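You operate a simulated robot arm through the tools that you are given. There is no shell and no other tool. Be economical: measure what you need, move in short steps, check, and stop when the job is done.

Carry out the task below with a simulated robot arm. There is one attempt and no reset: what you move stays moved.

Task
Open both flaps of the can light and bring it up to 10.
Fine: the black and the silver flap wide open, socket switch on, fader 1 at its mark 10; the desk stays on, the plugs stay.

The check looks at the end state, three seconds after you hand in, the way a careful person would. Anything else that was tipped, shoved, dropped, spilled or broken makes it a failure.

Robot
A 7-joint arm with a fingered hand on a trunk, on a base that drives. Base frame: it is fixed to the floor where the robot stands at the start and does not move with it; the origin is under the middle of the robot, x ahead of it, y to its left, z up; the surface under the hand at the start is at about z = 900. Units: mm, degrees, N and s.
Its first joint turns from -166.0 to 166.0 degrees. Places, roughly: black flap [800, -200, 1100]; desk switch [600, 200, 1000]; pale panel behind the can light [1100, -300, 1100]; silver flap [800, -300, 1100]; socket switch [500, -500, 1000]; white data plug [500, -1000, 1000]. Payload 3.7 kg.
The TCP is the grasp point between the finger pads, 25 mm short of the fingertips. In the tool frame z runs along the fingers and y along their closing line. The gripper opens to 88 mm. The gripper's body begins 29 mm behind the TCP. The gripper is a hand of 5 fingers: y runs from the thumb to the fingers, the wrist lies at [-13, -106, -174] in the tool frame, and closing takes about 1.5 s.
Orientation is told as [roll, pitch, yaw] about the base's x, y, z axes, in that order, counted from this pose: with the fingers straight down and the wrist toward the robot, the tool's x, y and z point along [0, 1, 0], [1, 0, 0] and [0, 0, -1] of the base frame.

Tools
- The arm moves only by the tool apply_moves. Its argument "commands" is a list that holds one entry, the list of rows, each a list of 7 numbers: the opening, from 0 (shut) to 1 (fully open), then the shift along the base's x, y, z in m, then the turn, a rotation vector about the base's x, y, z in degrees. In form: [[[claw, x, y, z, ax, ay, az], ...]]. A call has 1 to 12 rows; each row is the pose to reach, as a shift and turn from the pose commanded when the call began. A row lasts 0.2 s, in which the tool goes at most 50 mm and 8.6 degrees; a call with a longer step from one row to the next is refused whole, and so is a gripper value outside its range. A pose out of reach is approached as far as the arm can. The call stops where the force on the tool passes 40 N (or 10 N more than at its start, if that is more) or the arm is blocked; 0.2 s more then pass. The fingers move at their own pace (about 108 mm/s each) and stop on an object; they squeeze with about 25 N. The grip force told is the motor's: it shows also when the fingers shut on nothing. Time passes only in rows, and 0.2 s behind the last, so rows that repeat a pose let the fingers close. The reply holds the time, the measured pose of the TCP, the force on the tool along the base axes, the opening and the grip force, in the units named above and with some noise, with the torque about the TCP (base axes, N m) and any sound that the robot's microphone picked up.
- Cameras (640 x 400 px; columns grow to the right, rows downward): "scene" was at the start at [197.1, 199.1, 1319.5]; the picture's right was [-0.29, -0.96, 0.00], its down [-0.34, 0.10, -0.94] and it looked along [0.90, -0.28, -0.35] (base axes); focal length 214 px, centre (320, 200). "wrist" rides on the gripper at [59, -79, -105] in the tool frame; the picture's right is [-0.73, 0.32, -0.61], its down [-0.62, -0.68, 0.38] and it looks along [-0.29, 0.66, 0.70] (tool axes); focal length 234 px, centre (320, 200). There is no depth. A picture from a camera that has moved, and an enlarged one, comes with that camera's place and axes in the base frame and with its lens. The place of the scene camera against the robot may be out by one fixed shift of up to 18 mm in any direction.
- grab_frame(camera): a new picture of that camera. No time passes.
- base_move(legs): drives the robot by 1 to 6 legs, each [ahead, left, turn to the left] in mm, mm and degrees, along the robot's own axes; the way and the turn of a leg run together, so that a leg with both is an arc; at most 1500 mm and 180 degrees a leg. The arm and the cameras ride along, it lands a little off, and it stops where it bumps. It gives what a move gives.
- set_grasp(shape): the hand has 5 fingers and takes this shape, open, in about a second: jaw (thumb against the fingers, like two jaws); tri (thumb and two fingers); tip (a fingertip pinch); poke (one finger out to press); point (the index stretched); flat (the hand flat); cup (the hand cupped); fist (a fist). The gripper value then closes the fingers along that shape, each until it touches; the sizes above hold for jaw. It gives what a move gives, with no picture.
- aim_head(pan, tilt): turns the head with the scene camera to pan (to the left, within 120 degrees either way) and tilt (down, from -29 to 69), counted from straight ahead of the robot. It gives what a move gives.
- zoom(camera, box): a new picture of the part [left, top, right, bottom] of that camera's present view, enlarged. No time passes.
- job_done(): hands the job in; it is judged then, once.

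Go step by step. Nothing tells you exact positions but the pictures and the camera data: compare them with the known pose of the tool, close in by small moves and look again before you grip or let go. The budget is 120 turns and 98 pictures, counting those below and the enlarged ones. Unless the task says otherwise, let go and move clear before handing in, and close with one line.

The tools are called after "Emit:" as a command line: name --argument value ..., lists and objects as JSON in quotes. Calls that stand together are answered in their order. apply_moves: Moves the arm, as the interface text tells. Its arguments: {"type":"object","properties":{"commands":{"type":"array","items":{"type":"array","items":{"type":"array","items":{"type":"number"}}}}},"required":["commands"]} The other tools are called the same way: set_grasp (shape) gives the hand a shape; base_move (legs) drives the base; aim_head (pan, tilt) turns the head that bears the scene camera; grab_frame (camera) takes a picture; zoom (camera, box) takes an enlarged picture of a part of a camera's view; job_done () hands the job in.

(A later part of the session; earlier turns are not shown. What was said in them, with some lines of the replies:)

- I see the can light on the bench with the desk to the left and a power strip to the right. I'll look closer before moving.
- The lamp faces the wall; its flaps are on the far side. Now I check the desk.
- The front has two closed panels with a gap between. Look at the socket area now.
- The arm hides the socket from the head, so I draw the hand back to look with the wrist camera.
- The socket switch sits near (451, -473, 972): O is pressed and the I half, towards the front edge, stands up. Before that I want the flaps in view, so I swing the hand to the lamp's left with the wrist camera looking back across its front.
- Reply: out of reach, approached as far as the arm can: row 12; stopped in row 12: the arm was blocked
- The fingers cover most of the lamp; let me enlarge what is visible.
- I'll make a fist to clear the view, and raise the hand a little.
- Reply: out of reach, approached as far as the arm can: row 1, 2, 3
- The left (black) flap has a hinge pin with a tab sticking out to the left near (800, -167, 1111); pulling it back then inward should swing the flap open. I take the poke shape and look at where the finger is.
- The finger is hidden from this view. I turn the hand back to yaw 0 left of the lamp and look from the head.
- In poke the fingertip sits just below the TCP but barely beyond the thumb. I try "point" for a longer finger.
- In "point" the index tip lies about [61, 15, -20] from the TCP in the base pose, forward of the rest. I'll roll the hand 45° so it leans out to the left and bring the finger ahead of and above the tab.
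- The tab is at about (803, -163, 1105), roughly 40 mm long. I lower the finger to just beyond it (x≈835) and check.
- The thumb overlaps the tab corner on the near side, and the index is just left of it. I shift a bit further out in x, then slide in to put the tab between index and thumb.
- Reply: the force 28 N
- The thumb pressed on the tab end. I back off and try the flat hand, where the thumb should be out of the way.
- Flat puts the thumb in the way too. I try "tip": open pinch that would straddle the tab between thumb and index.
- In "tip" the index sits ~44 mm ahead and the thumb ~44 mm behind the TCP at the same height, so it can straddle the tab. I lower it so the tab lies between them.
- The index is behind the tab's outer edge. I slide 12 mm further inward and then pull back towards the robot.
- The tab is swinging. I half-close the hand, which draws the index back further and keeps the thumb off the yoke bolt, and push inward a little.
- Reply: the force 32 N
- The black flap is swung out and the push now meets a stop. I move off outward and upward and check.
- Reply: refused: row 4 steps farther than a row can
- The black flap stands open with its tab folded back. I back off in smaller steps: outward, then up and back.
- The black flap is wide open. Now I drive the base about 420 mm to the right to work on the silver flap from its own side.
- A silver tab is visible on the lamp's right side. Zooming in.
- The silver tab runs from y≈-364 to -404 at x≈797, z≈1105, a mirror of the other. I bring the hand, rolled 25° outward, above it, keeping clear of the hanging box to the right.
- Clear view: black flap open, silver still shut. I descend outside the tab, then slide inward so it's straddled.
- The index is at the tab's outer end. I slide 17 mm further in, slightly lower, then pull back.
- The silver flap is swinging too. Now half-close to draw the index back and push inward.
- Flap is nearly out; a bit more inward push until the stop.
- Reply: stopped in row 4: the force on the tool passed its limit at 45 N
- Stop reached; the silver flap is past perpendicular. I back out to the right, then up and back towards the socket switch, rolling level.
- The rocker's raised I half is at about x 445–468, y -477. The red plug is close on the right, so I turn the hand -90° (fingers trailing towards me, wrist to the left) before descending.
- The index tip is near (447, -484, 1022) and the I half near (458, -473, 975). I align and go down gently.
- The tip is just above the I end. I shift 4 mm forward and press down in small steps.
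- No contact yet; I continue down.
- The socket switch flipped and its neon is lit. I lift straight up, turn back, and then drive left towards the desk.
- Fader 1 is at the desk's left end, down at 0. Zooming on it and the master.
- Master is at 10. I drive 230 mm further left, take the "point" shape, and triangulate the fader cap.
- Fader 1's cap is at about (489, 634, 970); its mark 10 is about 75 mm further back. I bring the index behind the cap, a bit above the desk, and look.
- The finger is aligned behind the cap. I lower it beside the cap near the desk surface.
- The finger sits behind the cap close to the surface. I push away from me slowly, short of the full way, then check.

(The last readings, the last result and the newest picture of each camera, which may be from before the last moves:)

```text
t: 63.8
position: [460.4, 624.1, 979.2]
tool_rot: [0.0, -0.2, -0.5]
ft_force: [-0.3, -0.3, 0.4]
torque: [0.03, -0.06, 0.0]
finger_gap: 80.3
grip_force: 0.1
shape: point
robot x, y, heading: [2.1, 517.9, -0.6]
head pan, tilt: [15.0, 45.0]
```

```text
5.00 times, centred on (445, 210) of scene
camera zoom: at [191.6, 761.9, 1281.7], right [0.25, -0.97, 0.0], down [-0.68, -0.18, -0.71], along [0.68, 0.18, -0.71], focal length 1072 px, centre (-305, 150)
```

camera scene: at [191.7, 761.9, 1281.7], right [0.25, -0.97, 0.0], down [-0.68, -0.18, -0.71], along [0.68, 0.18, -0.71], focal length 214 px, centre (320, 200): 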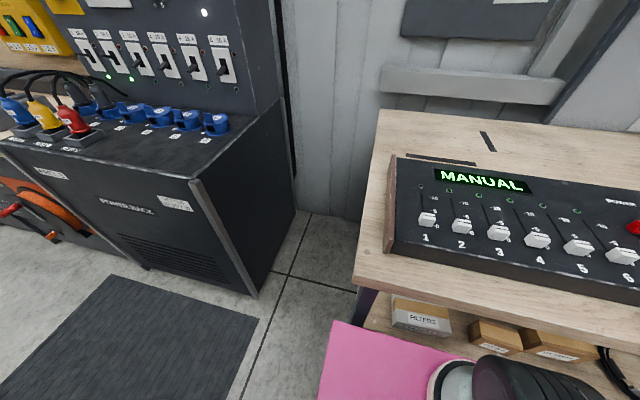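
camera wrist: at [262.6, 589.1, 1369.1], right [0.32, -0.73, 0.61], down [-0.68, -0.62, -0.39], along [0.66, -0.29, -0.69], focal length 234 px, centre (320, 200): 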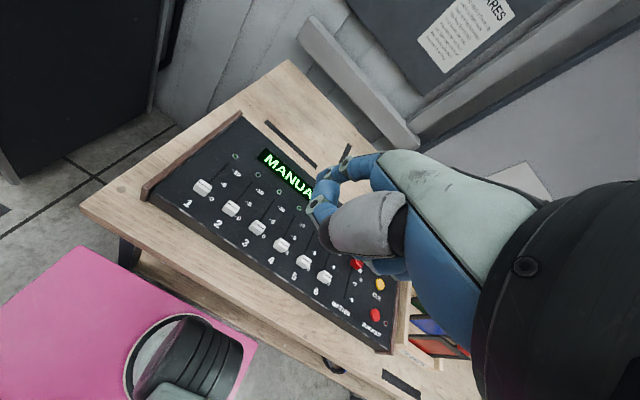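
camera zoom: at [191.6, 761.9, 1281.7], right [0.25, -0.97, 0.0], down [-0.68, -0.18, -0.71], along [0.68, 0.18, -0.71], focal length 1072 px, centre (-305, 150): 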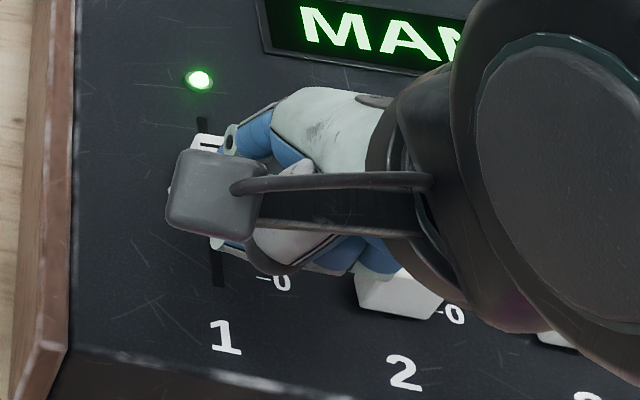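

Fader 1's LED lights as it moves; it's roughly at 7. I push on 18 mm and check.

Emit:
apply_moves --commands '[[[1, 0.006, 0, 0, 0, 0, 0], [1, 0.012, 0, 0, 0, 0, 0], [1, 0.018, 0, 0, 0, 0, 0], [1, 0.018, 0, 0, 0, 0, 0]]]'

Emit:
zoom --camera "scene" --box '[400, 170, 490, 250]'

```text
t: 64.8
position: [480.5, 623.4, 979.0]
tool_rot: [-0.1, -0.2, -0.4]
ft_force: [0.7, -0.3, 1.2]
torque: [-0.02, 0.02, 0.02]
finger_gap: 80.7
grip_force: 0.1
shape: point
robot x, y, heading: [5.8, 517.0, -0.3]
head pan, tilt: [15.0, 45.0]
```

```text
5.00 times, centred on (445, 210) of scene
camera zoom: at [191.6, 761.9, 1281.7], right [0.25, -0.97, 0.0], down [-0.68, -0.18, -0.71], along [0.68, 0.18, -0.71], focal length 1072 px, centre (-305, 150)
```

zoom: 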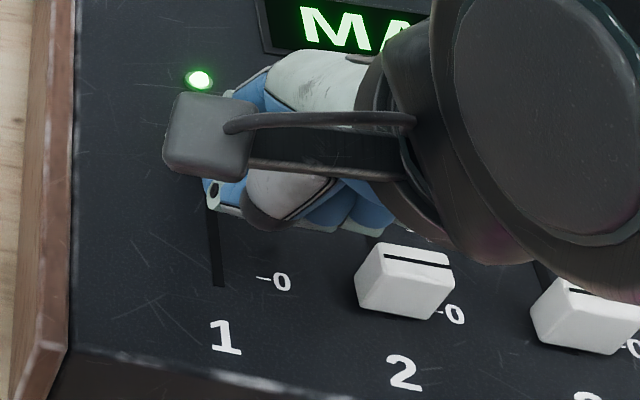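

I continue in 3 mm steps until it meets the end of its travel.

Emit:
apply_moves --commands '[[[1, 0.003, 0, 0, 0, 0, 0], [1, 0.006, 0, 0, 0, 0, 0], [1, 0.006, 0, 0, 0, 0, 0]]]'

Emit:
grab_frame --camera "wrist"

```text
t: 65.6
position: [486.7, 625.0, 979.1]
tool_rot: [0.0, -0.1, -0.4]
ft_force: [-0.1, 0.6, 0.8]
torque: [-0.03, -0.02, -0.02]
finger_gap: 81.0
grip_force: 0.1
shape: point
robot x, y, heading: [0.9, 516.1, -0.4]
head pan, tilt: [15.0, 45.0]
```

```text
16 pictures are left
camera wrist: at [408.1, 684.0, 1083.2], right [0.31, -0.73, 0.61], down [-0.68, -0.62, -0.39], along [0.66, -0.3, -0.69], focal length 234 px, centre (320, 200)
```

wrist: 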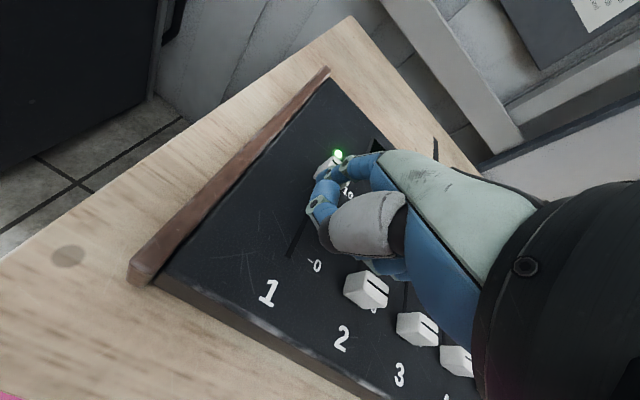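

No stop felt yet; I lift away to read the exact position.

Emit:
apply_moves --commands '[[[1, -0.015, 0, 0.0, 0, 0, 0], [1, -0.03, 0, 0.02, 0, 0, 0], [1, -0.05, 0, 0.06, 0, 0, 0], [1, -0.08, 0, 0.095, 0, 0, 0], [1, -0.12, 0, 0.12, 0, 0, 0]]]'

Emit:
zoom --camera "scene" --box '[400, 170, 490, 250]'

Emit:
zoom --camera "wrist" --box '[200, 60, 380, 230]'

```text
t: 66.8
position: [366.3, 623.3, 1101.9]
tool_rot: [0.0, -0.2, -0.5]
ft_force: [-0.5, -0.9, 0.3]
torque: [0.02, -0.01, -0.01]
finger_gap: 80.6
grip_force: 0.0
shape: point
robot x, y, heading: [5.0, 516.4, -0.3]
head pan, tilt: [15.0, 45.0]
```

```text
5.00 times, centred on (445, 210) of scene
camera zoom: at [191.7, 761.9, 1281.7], right [0.25, -0.97, 0.0], down [-0.68, -0.18, -0.71], along [0.68, 0.18, -0.71], focal length 1072 px, centre (-305, 150)
```

zoom: 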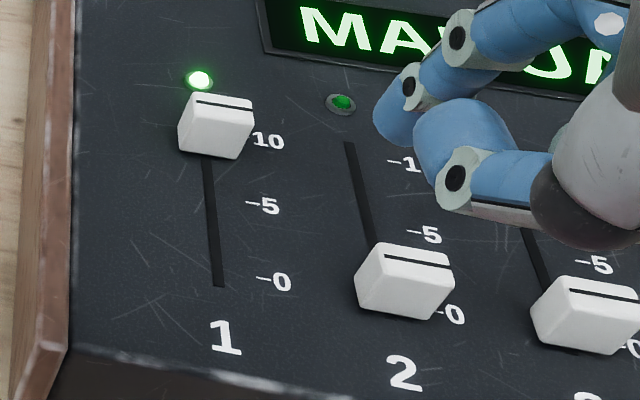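

```text
2.35 times, centred on (290, 145) of wrist
camera zoom: at [287.9, 683.5, 1206.7], right [0.32, -0.73, 0.61], down [-0.68, -0.62, -0.39], along [0.66, -0.3, -0.69], focal length 551 px, centre (391, 329)
```

zoom: 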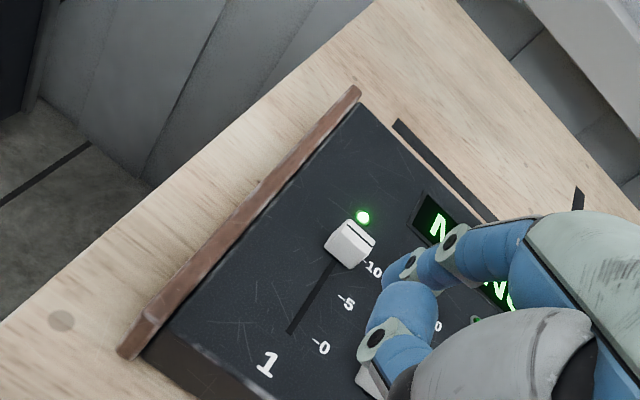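

Fader 1 reads about 8.8, around 10 mm short. I go back behind the cap and push 10 mm further than before.

Emit:
apply_moves --commands '[[[1, 0.04, 0, -0.025, 0, 0, 0], [1, 0.07, 0, -0.06, 0, 0, 0], [1, 0.09, 0, -0.1, 0, 0, 0], [1, 0.1, 0, -0.122, 0, 0, 0], [1, 0.11, 0, -0.122, 0, 0, 0], [1, 0.117, 0, -0.122, 0, 0, 0], [1, 0.121, 0, -0.122, 0, 0, 0], [1, 0.125, 0, -0.122, 0, 0, 0], [1, 0.128, 0, -0.122, 0, 0, 0], [1, 0.13, 0, -0.122, 0, 0, 0], [1, 0.13, 0, -0.122, 0, 0, 0]]]'

Emit:
apply_moves --commands '[[[1, -0.015, 0, 0.0, 0, 0, 0], [1, -0.03, 0, 0.02, 0, 0, 0], [1, -0.05, 0, 0.06, 0, 0, 0], [1, -0.08, 0, 0.095, 0, 0, 0], [1, -0.12, 0, 0.12, 0, 0, 0]]]'

Emit:
zoom --camera "scene" --box '[400, 170, 490, 250]'

```text
t: 69.2
position: [496.6, 624.2, 977.0]
tool_rot: [0.0, -0.2, -0.5]
ft_force: [-0.6, -0.3, 0.8]
torque: [0.0, 0.03, -0.02]
finger_gap: 80.7
grip_force: 0.0
shape: point
robot x, y, heading: [4.9, 513.4, -0.8]
head pan, tilt: [15.0, 45.0]
```

```text
t: 70.4
position: [375.9, 622.2, 1101.4]
tool_rot: [0.0, -0.2, -0.5]
ft_force: [0.3, 0.5, -0.2]
torque: [-0.02, 0.05, -0.02]
finger_gap: 80.6
grip_force: 0.1
shape: point
robot x, y, heading: [0.2, 517.8, -0.6]
head pan, tilt: [15.0, 45.0]
```

```text
5.00 times, centred on (445, 210) of scene
camera zoom: at [191.7, 761.9, 1281.7], right [0.25, -0.97, 0.0], down [-0.68, -0.18, -0.71], along [0.68, 0.18, -0.71], focal length 1072 px, centre (-305, 150)
```

zoom: 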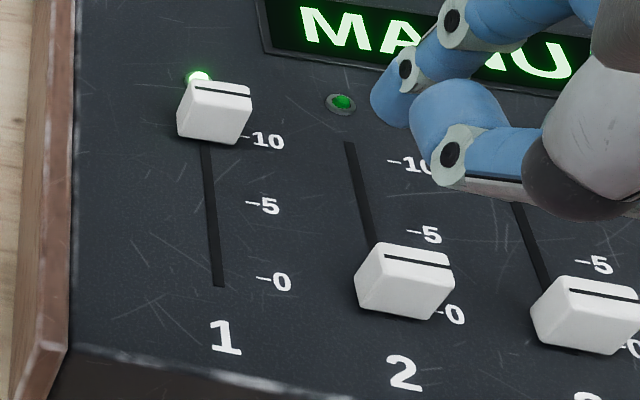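

Now practically at 10, perhaps 1–2 mm shy. I nudge 3 mm more and see whether the end stop shows in the force.

Emit:
apply_moves --commands '[[[1, 0.04, 0, -0.025, 0, 0, 0], [1, 0.07, 0, -0.06, 0, 0, 0], [1, 0.09, 0, -0.1, 0, 0, 0], [1, 0.1, 0, -0.122, 0, 0, 0], [1, 0.11, 0, -0.122, 0, 0, 0], [1, 0.117, 0, -0.122, 0, 0, 0], [1, 0.12, 0, -0.122, 0, 0, 0], [1, 0.122, 0, -0.122, 0, 0, 0], [1, 0.1235, 0, -0.122, 0, 0, 0], [1, 0.1235, 0, -0.122, 0, 0, 0]]]'

Emit:
apply_moves --commands '[[[1, -0.015, 0, 0.0, 0, 0, 0], [1, -0.03, 0, 0.02, 0, 0, 0], [1, -0.05, 0, 0.06, 0, 0, 0], [1, -0.08, -0.02, 0.095, 0, 0, 0], [1, -0.12, -0.04, 0.115, 0, 0, 0], [1, -0.16, -0.06, 0.135, 0, 0, 0]]]'

Emit:
zoom --camera "scene" --box '[400, 170, 490, 250]'

```text
t: 72.6
position: [501.2, 624.4, 975.9]
tool_rot: [0.0, -0.1, -0.6]
ft_force: [-1.7, -0.7, 1.1]
torque: [0.03, -0.01, 0.0]
finger_gap: 80.6
grip_force: 0.0
shape: point
robot x, y, heading: [3.6, 517.0, -0.4]
head pan, tilt: [15.0, 45.0]
```

```text
refused: row 4 steps farther than a row can; nothing moved
```

```text
5.00 times, centred on (445, 210) of scene
camera zoom: at [191.5, 761.9, 1281.7], right [0.25, -0.97, 0.0], down [-0.68, -0.18, -0.71], along [0.68, 0.18, -0.71], focal length 1072 px, centre (-305, 150)
```

zoom: 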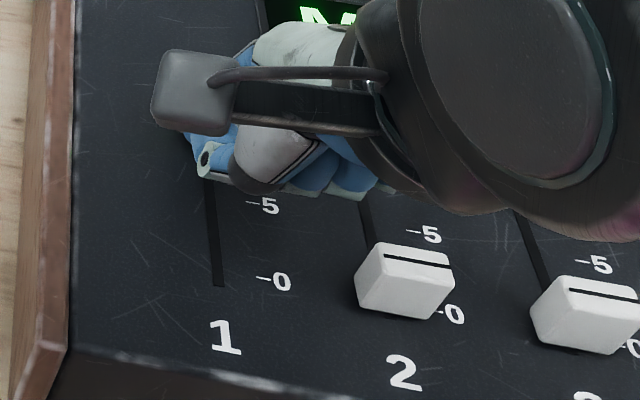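

Emit:
apply_moves --commands '[[[1, -0.015, 0, 0.0, 0, 0, 0], [1, -0.03, 0, 0.02, 0, 0, 0], [1, -0.05, 0, 0.06, 0, 0, 0], [1, -0.08, 0, 0.095, 0, 0, 0], [1, -0.12, 0, 0.12, 0, 0, 0], [1, -0.15, -0.02, 0.15, 0, 0, 0], [1, -0.16, -0.05, 0.18, 0, 0, 0]]]'

Emit:
zoom --camera "scene" --box '[400, 170, 490, 250]'

```text
t: 74.2
position: [340.8, 576.0, 1154.0]
tool_rot: [0.0, -0.2, -0.4]
ft_force: [0.2, -0.3, -0.1]
torque: [0.02, 0.03, -0.04]
finger_gap: 80.7
grip_force: 0.1
shape: point
robot x, y, heading: [2.6, 513.3, -0.5]
head pan, tilt: [15.0, 45.0]
```

```text
5.00 times, centred on (445, 210) of scene
camera zoom: at [191.6, 762.0, 1281.7], right [0.25, -0.97, 0.0], down [-0.68, -0.18, -0.71], along [0.68, 0.18, -0.71], focal length 1072 px, centre (-305, 150)
```

zoom: 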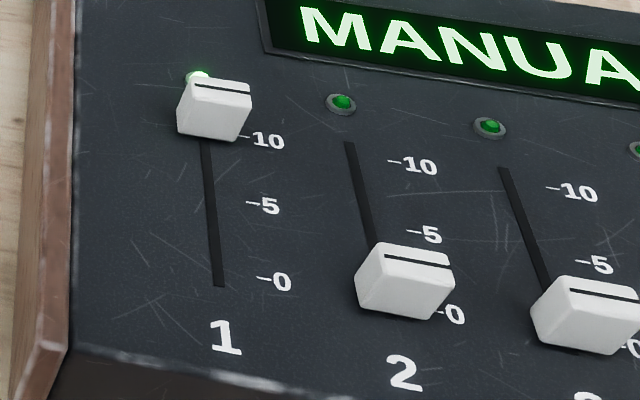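

Fader 1 sits at its mark 10, matching how the others sit at 0. A final look at the lamp and bench.

Emit:
aim_head --pan -45 --tilt 25

Emit:
grab_frame --camera "scene"

Emit:
zoom --camera "scene" --box '[200, 80, 440, 240]'

```text
t: 75.5
position: [342.1, 576.8, 1151.8]
tool_rot: [0.0, -0.1, -0.5]
ft_force: [0.2, -0.1, 0.1]
torque: [0.0, 0.02, 0.01]
finger_gap: 80.7
grip_force: 0.0
shape: point
robot x, y, heading: [3.7, 517.2, -0.4]
head pan, tilt: [-45.0, 25.0]
```

```text
10 pictures are left
camera scene: at [177.5, 675.9, 1312.2], right [-0.71, -0.7, 0.0], down [-0.3, 0.3, -0.91], along [0.64, -0.65, -0.42], focal length 214 px, centre (320, 200)
```

scene: 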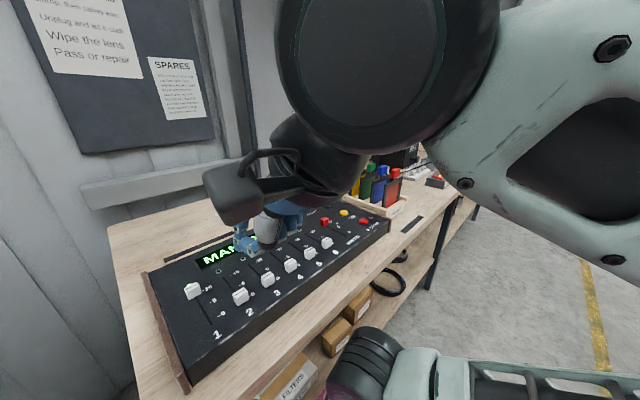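

```text
2.50 times, centred on (320, 160) of scene
camera zoom: at [177.5, 675.9, 1312.2], right [-0.71, -0.7, 0.0], down [-0.3, 0.3, -0.91], along [0.64, -0.65, -0.42], focal length 536 px, centre (320, 300)
```

zoom: 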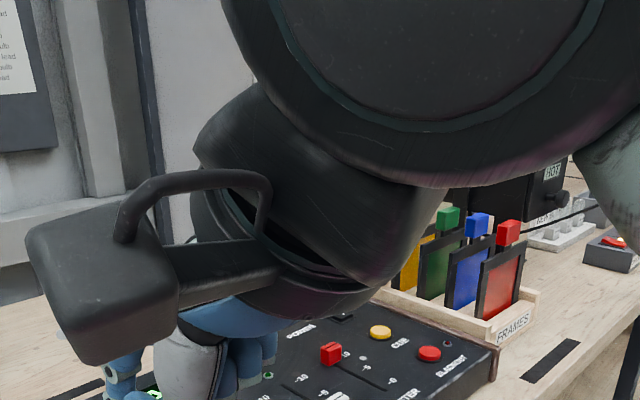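

The lamp now reads HOT, so it's lit. I raise the arm clear and drive back to the start for a last unobstructed check of the flaps.

Emit:
apply_moves --commands '[[[1, -0.005, 0, 0.045, 0, 0, 0], [1, -0.01, 0, 0.09, 0, 0, 0], [1, -0.01, 0, 0.135, 0, 0, 0], [1, -0.01, 0, 0.18, 0, 0, 0]]]'

Emit:
base_move --legs '[[0, -500, 0]]'

Emit:
aim_head --pan -20 --tilt 22

Emit:
grab_frame --camera "scene"

Emit:
grab_frame --camera "wrist"

```text
t: 76.5
position: [331.0, 578.0, 1332.9]
tool_rot: [0.0, -0.3, -0.4]
ft_force: [0.7, 0.1, -0.8]
torque: [0.01, 0.0, 0.01]
finger_gap: 80.7
grip_force: 0.1
shape: point
robot x, y, heading: [0.0, 515.4, -0.5]
head pan, tilt: [-45.0, 25.0]
```

```text
t: 79.4
position: [326.9, 76.2, 1330.8]
tool_rot: [0.0, -0.2, -0.4]
ft_force: [-0.4, 1.0, 0.5]
torque: [-0.02, 0.01, 0.03]
finger_gap: 80.7
grip_force: 0.0
shape: point
robot x, y, heading: [1.0, 16.0, -0.6]
head pan, tilt: [-45.0, 25.0]
```

```text
t: 80.3
position: [326.1, 76.7, 1332.3]
tool_rot: [0.0, -0.1, -0.4]
ft_force: [0.6, 0.0, -0.3]
torque: [-0.03, 0.0, 0.02]
finger_gap: 80.8
grip_force: 0.1
shape: point
robot x, y, heading: [-2.0, 15.8, -0.4]
head pan, tilt: [-20.0, 22.0]
```

```text
8 pictures are left
camera scene: at [195.7, 208.4, 1317.1], right [-0.35, -0.94, 0.0], down [-0.35, 0.13, -0.93], along [0.87, -0.33, -0.37], focal length 214 px, centre (320, 200)
```

scene: 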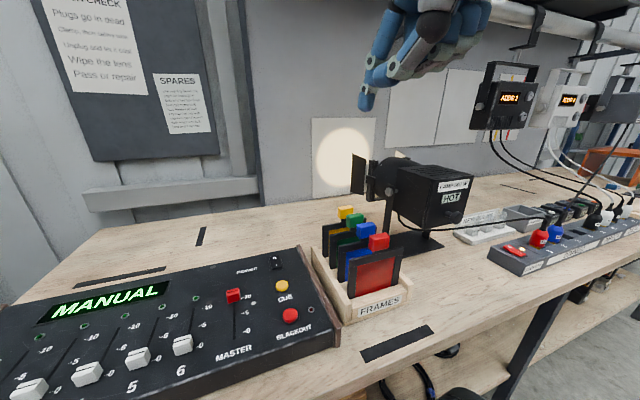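

```text
7 pictures are left
camera wrist: at [248.3, 136.3, 1435.9], right [0.31, -0.73, 0.61], down [-0.68, -0.62, -0.39], along [0.66, -0.3, -0.69], focal length 234 px, centre (320, 200)
```

wrist: 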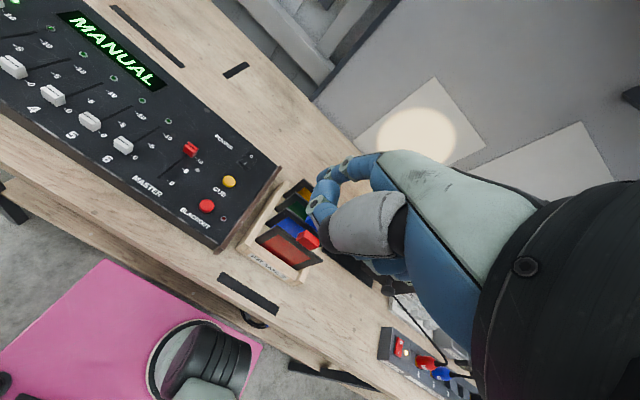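

The beam throws a full round spot on the pale panel. One zoom on the flaps.

Emit:
zoom --camera "scene" --box '[300, 110, 480, 260]'

```text
2.67 times, centred on (390, 185) of scene
camera zoom: at [195.7, 208.4, 1317.1], right [-0.35, -0.94, 0.0], down [-0.35, 0.13, -0.93], along [0.87, -0.33, -0.37], focal length 572 px, centre (133, 240)
```

zoom: 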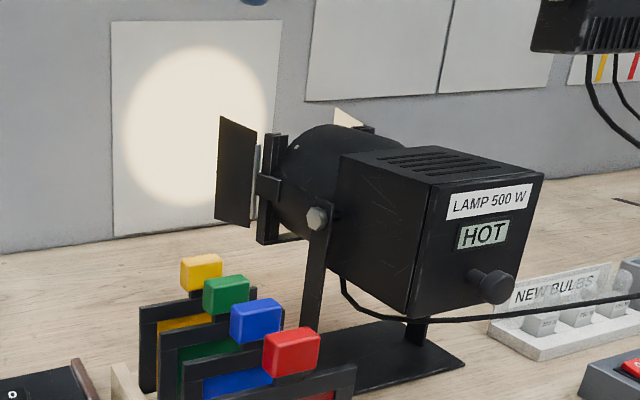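

Both flaps stand open, the spot is full and round, the desk is on and the plugs are in place. The hand is clear, so I hand in.

Emit:
job_done

```text
The job is handed in.
```

The job is handed in: both flaps are wide open, the socket switch is on, and fader 1 is at 10. The can light throws a full round spot on the panel, the desk is still on, and the plugs were not touched.
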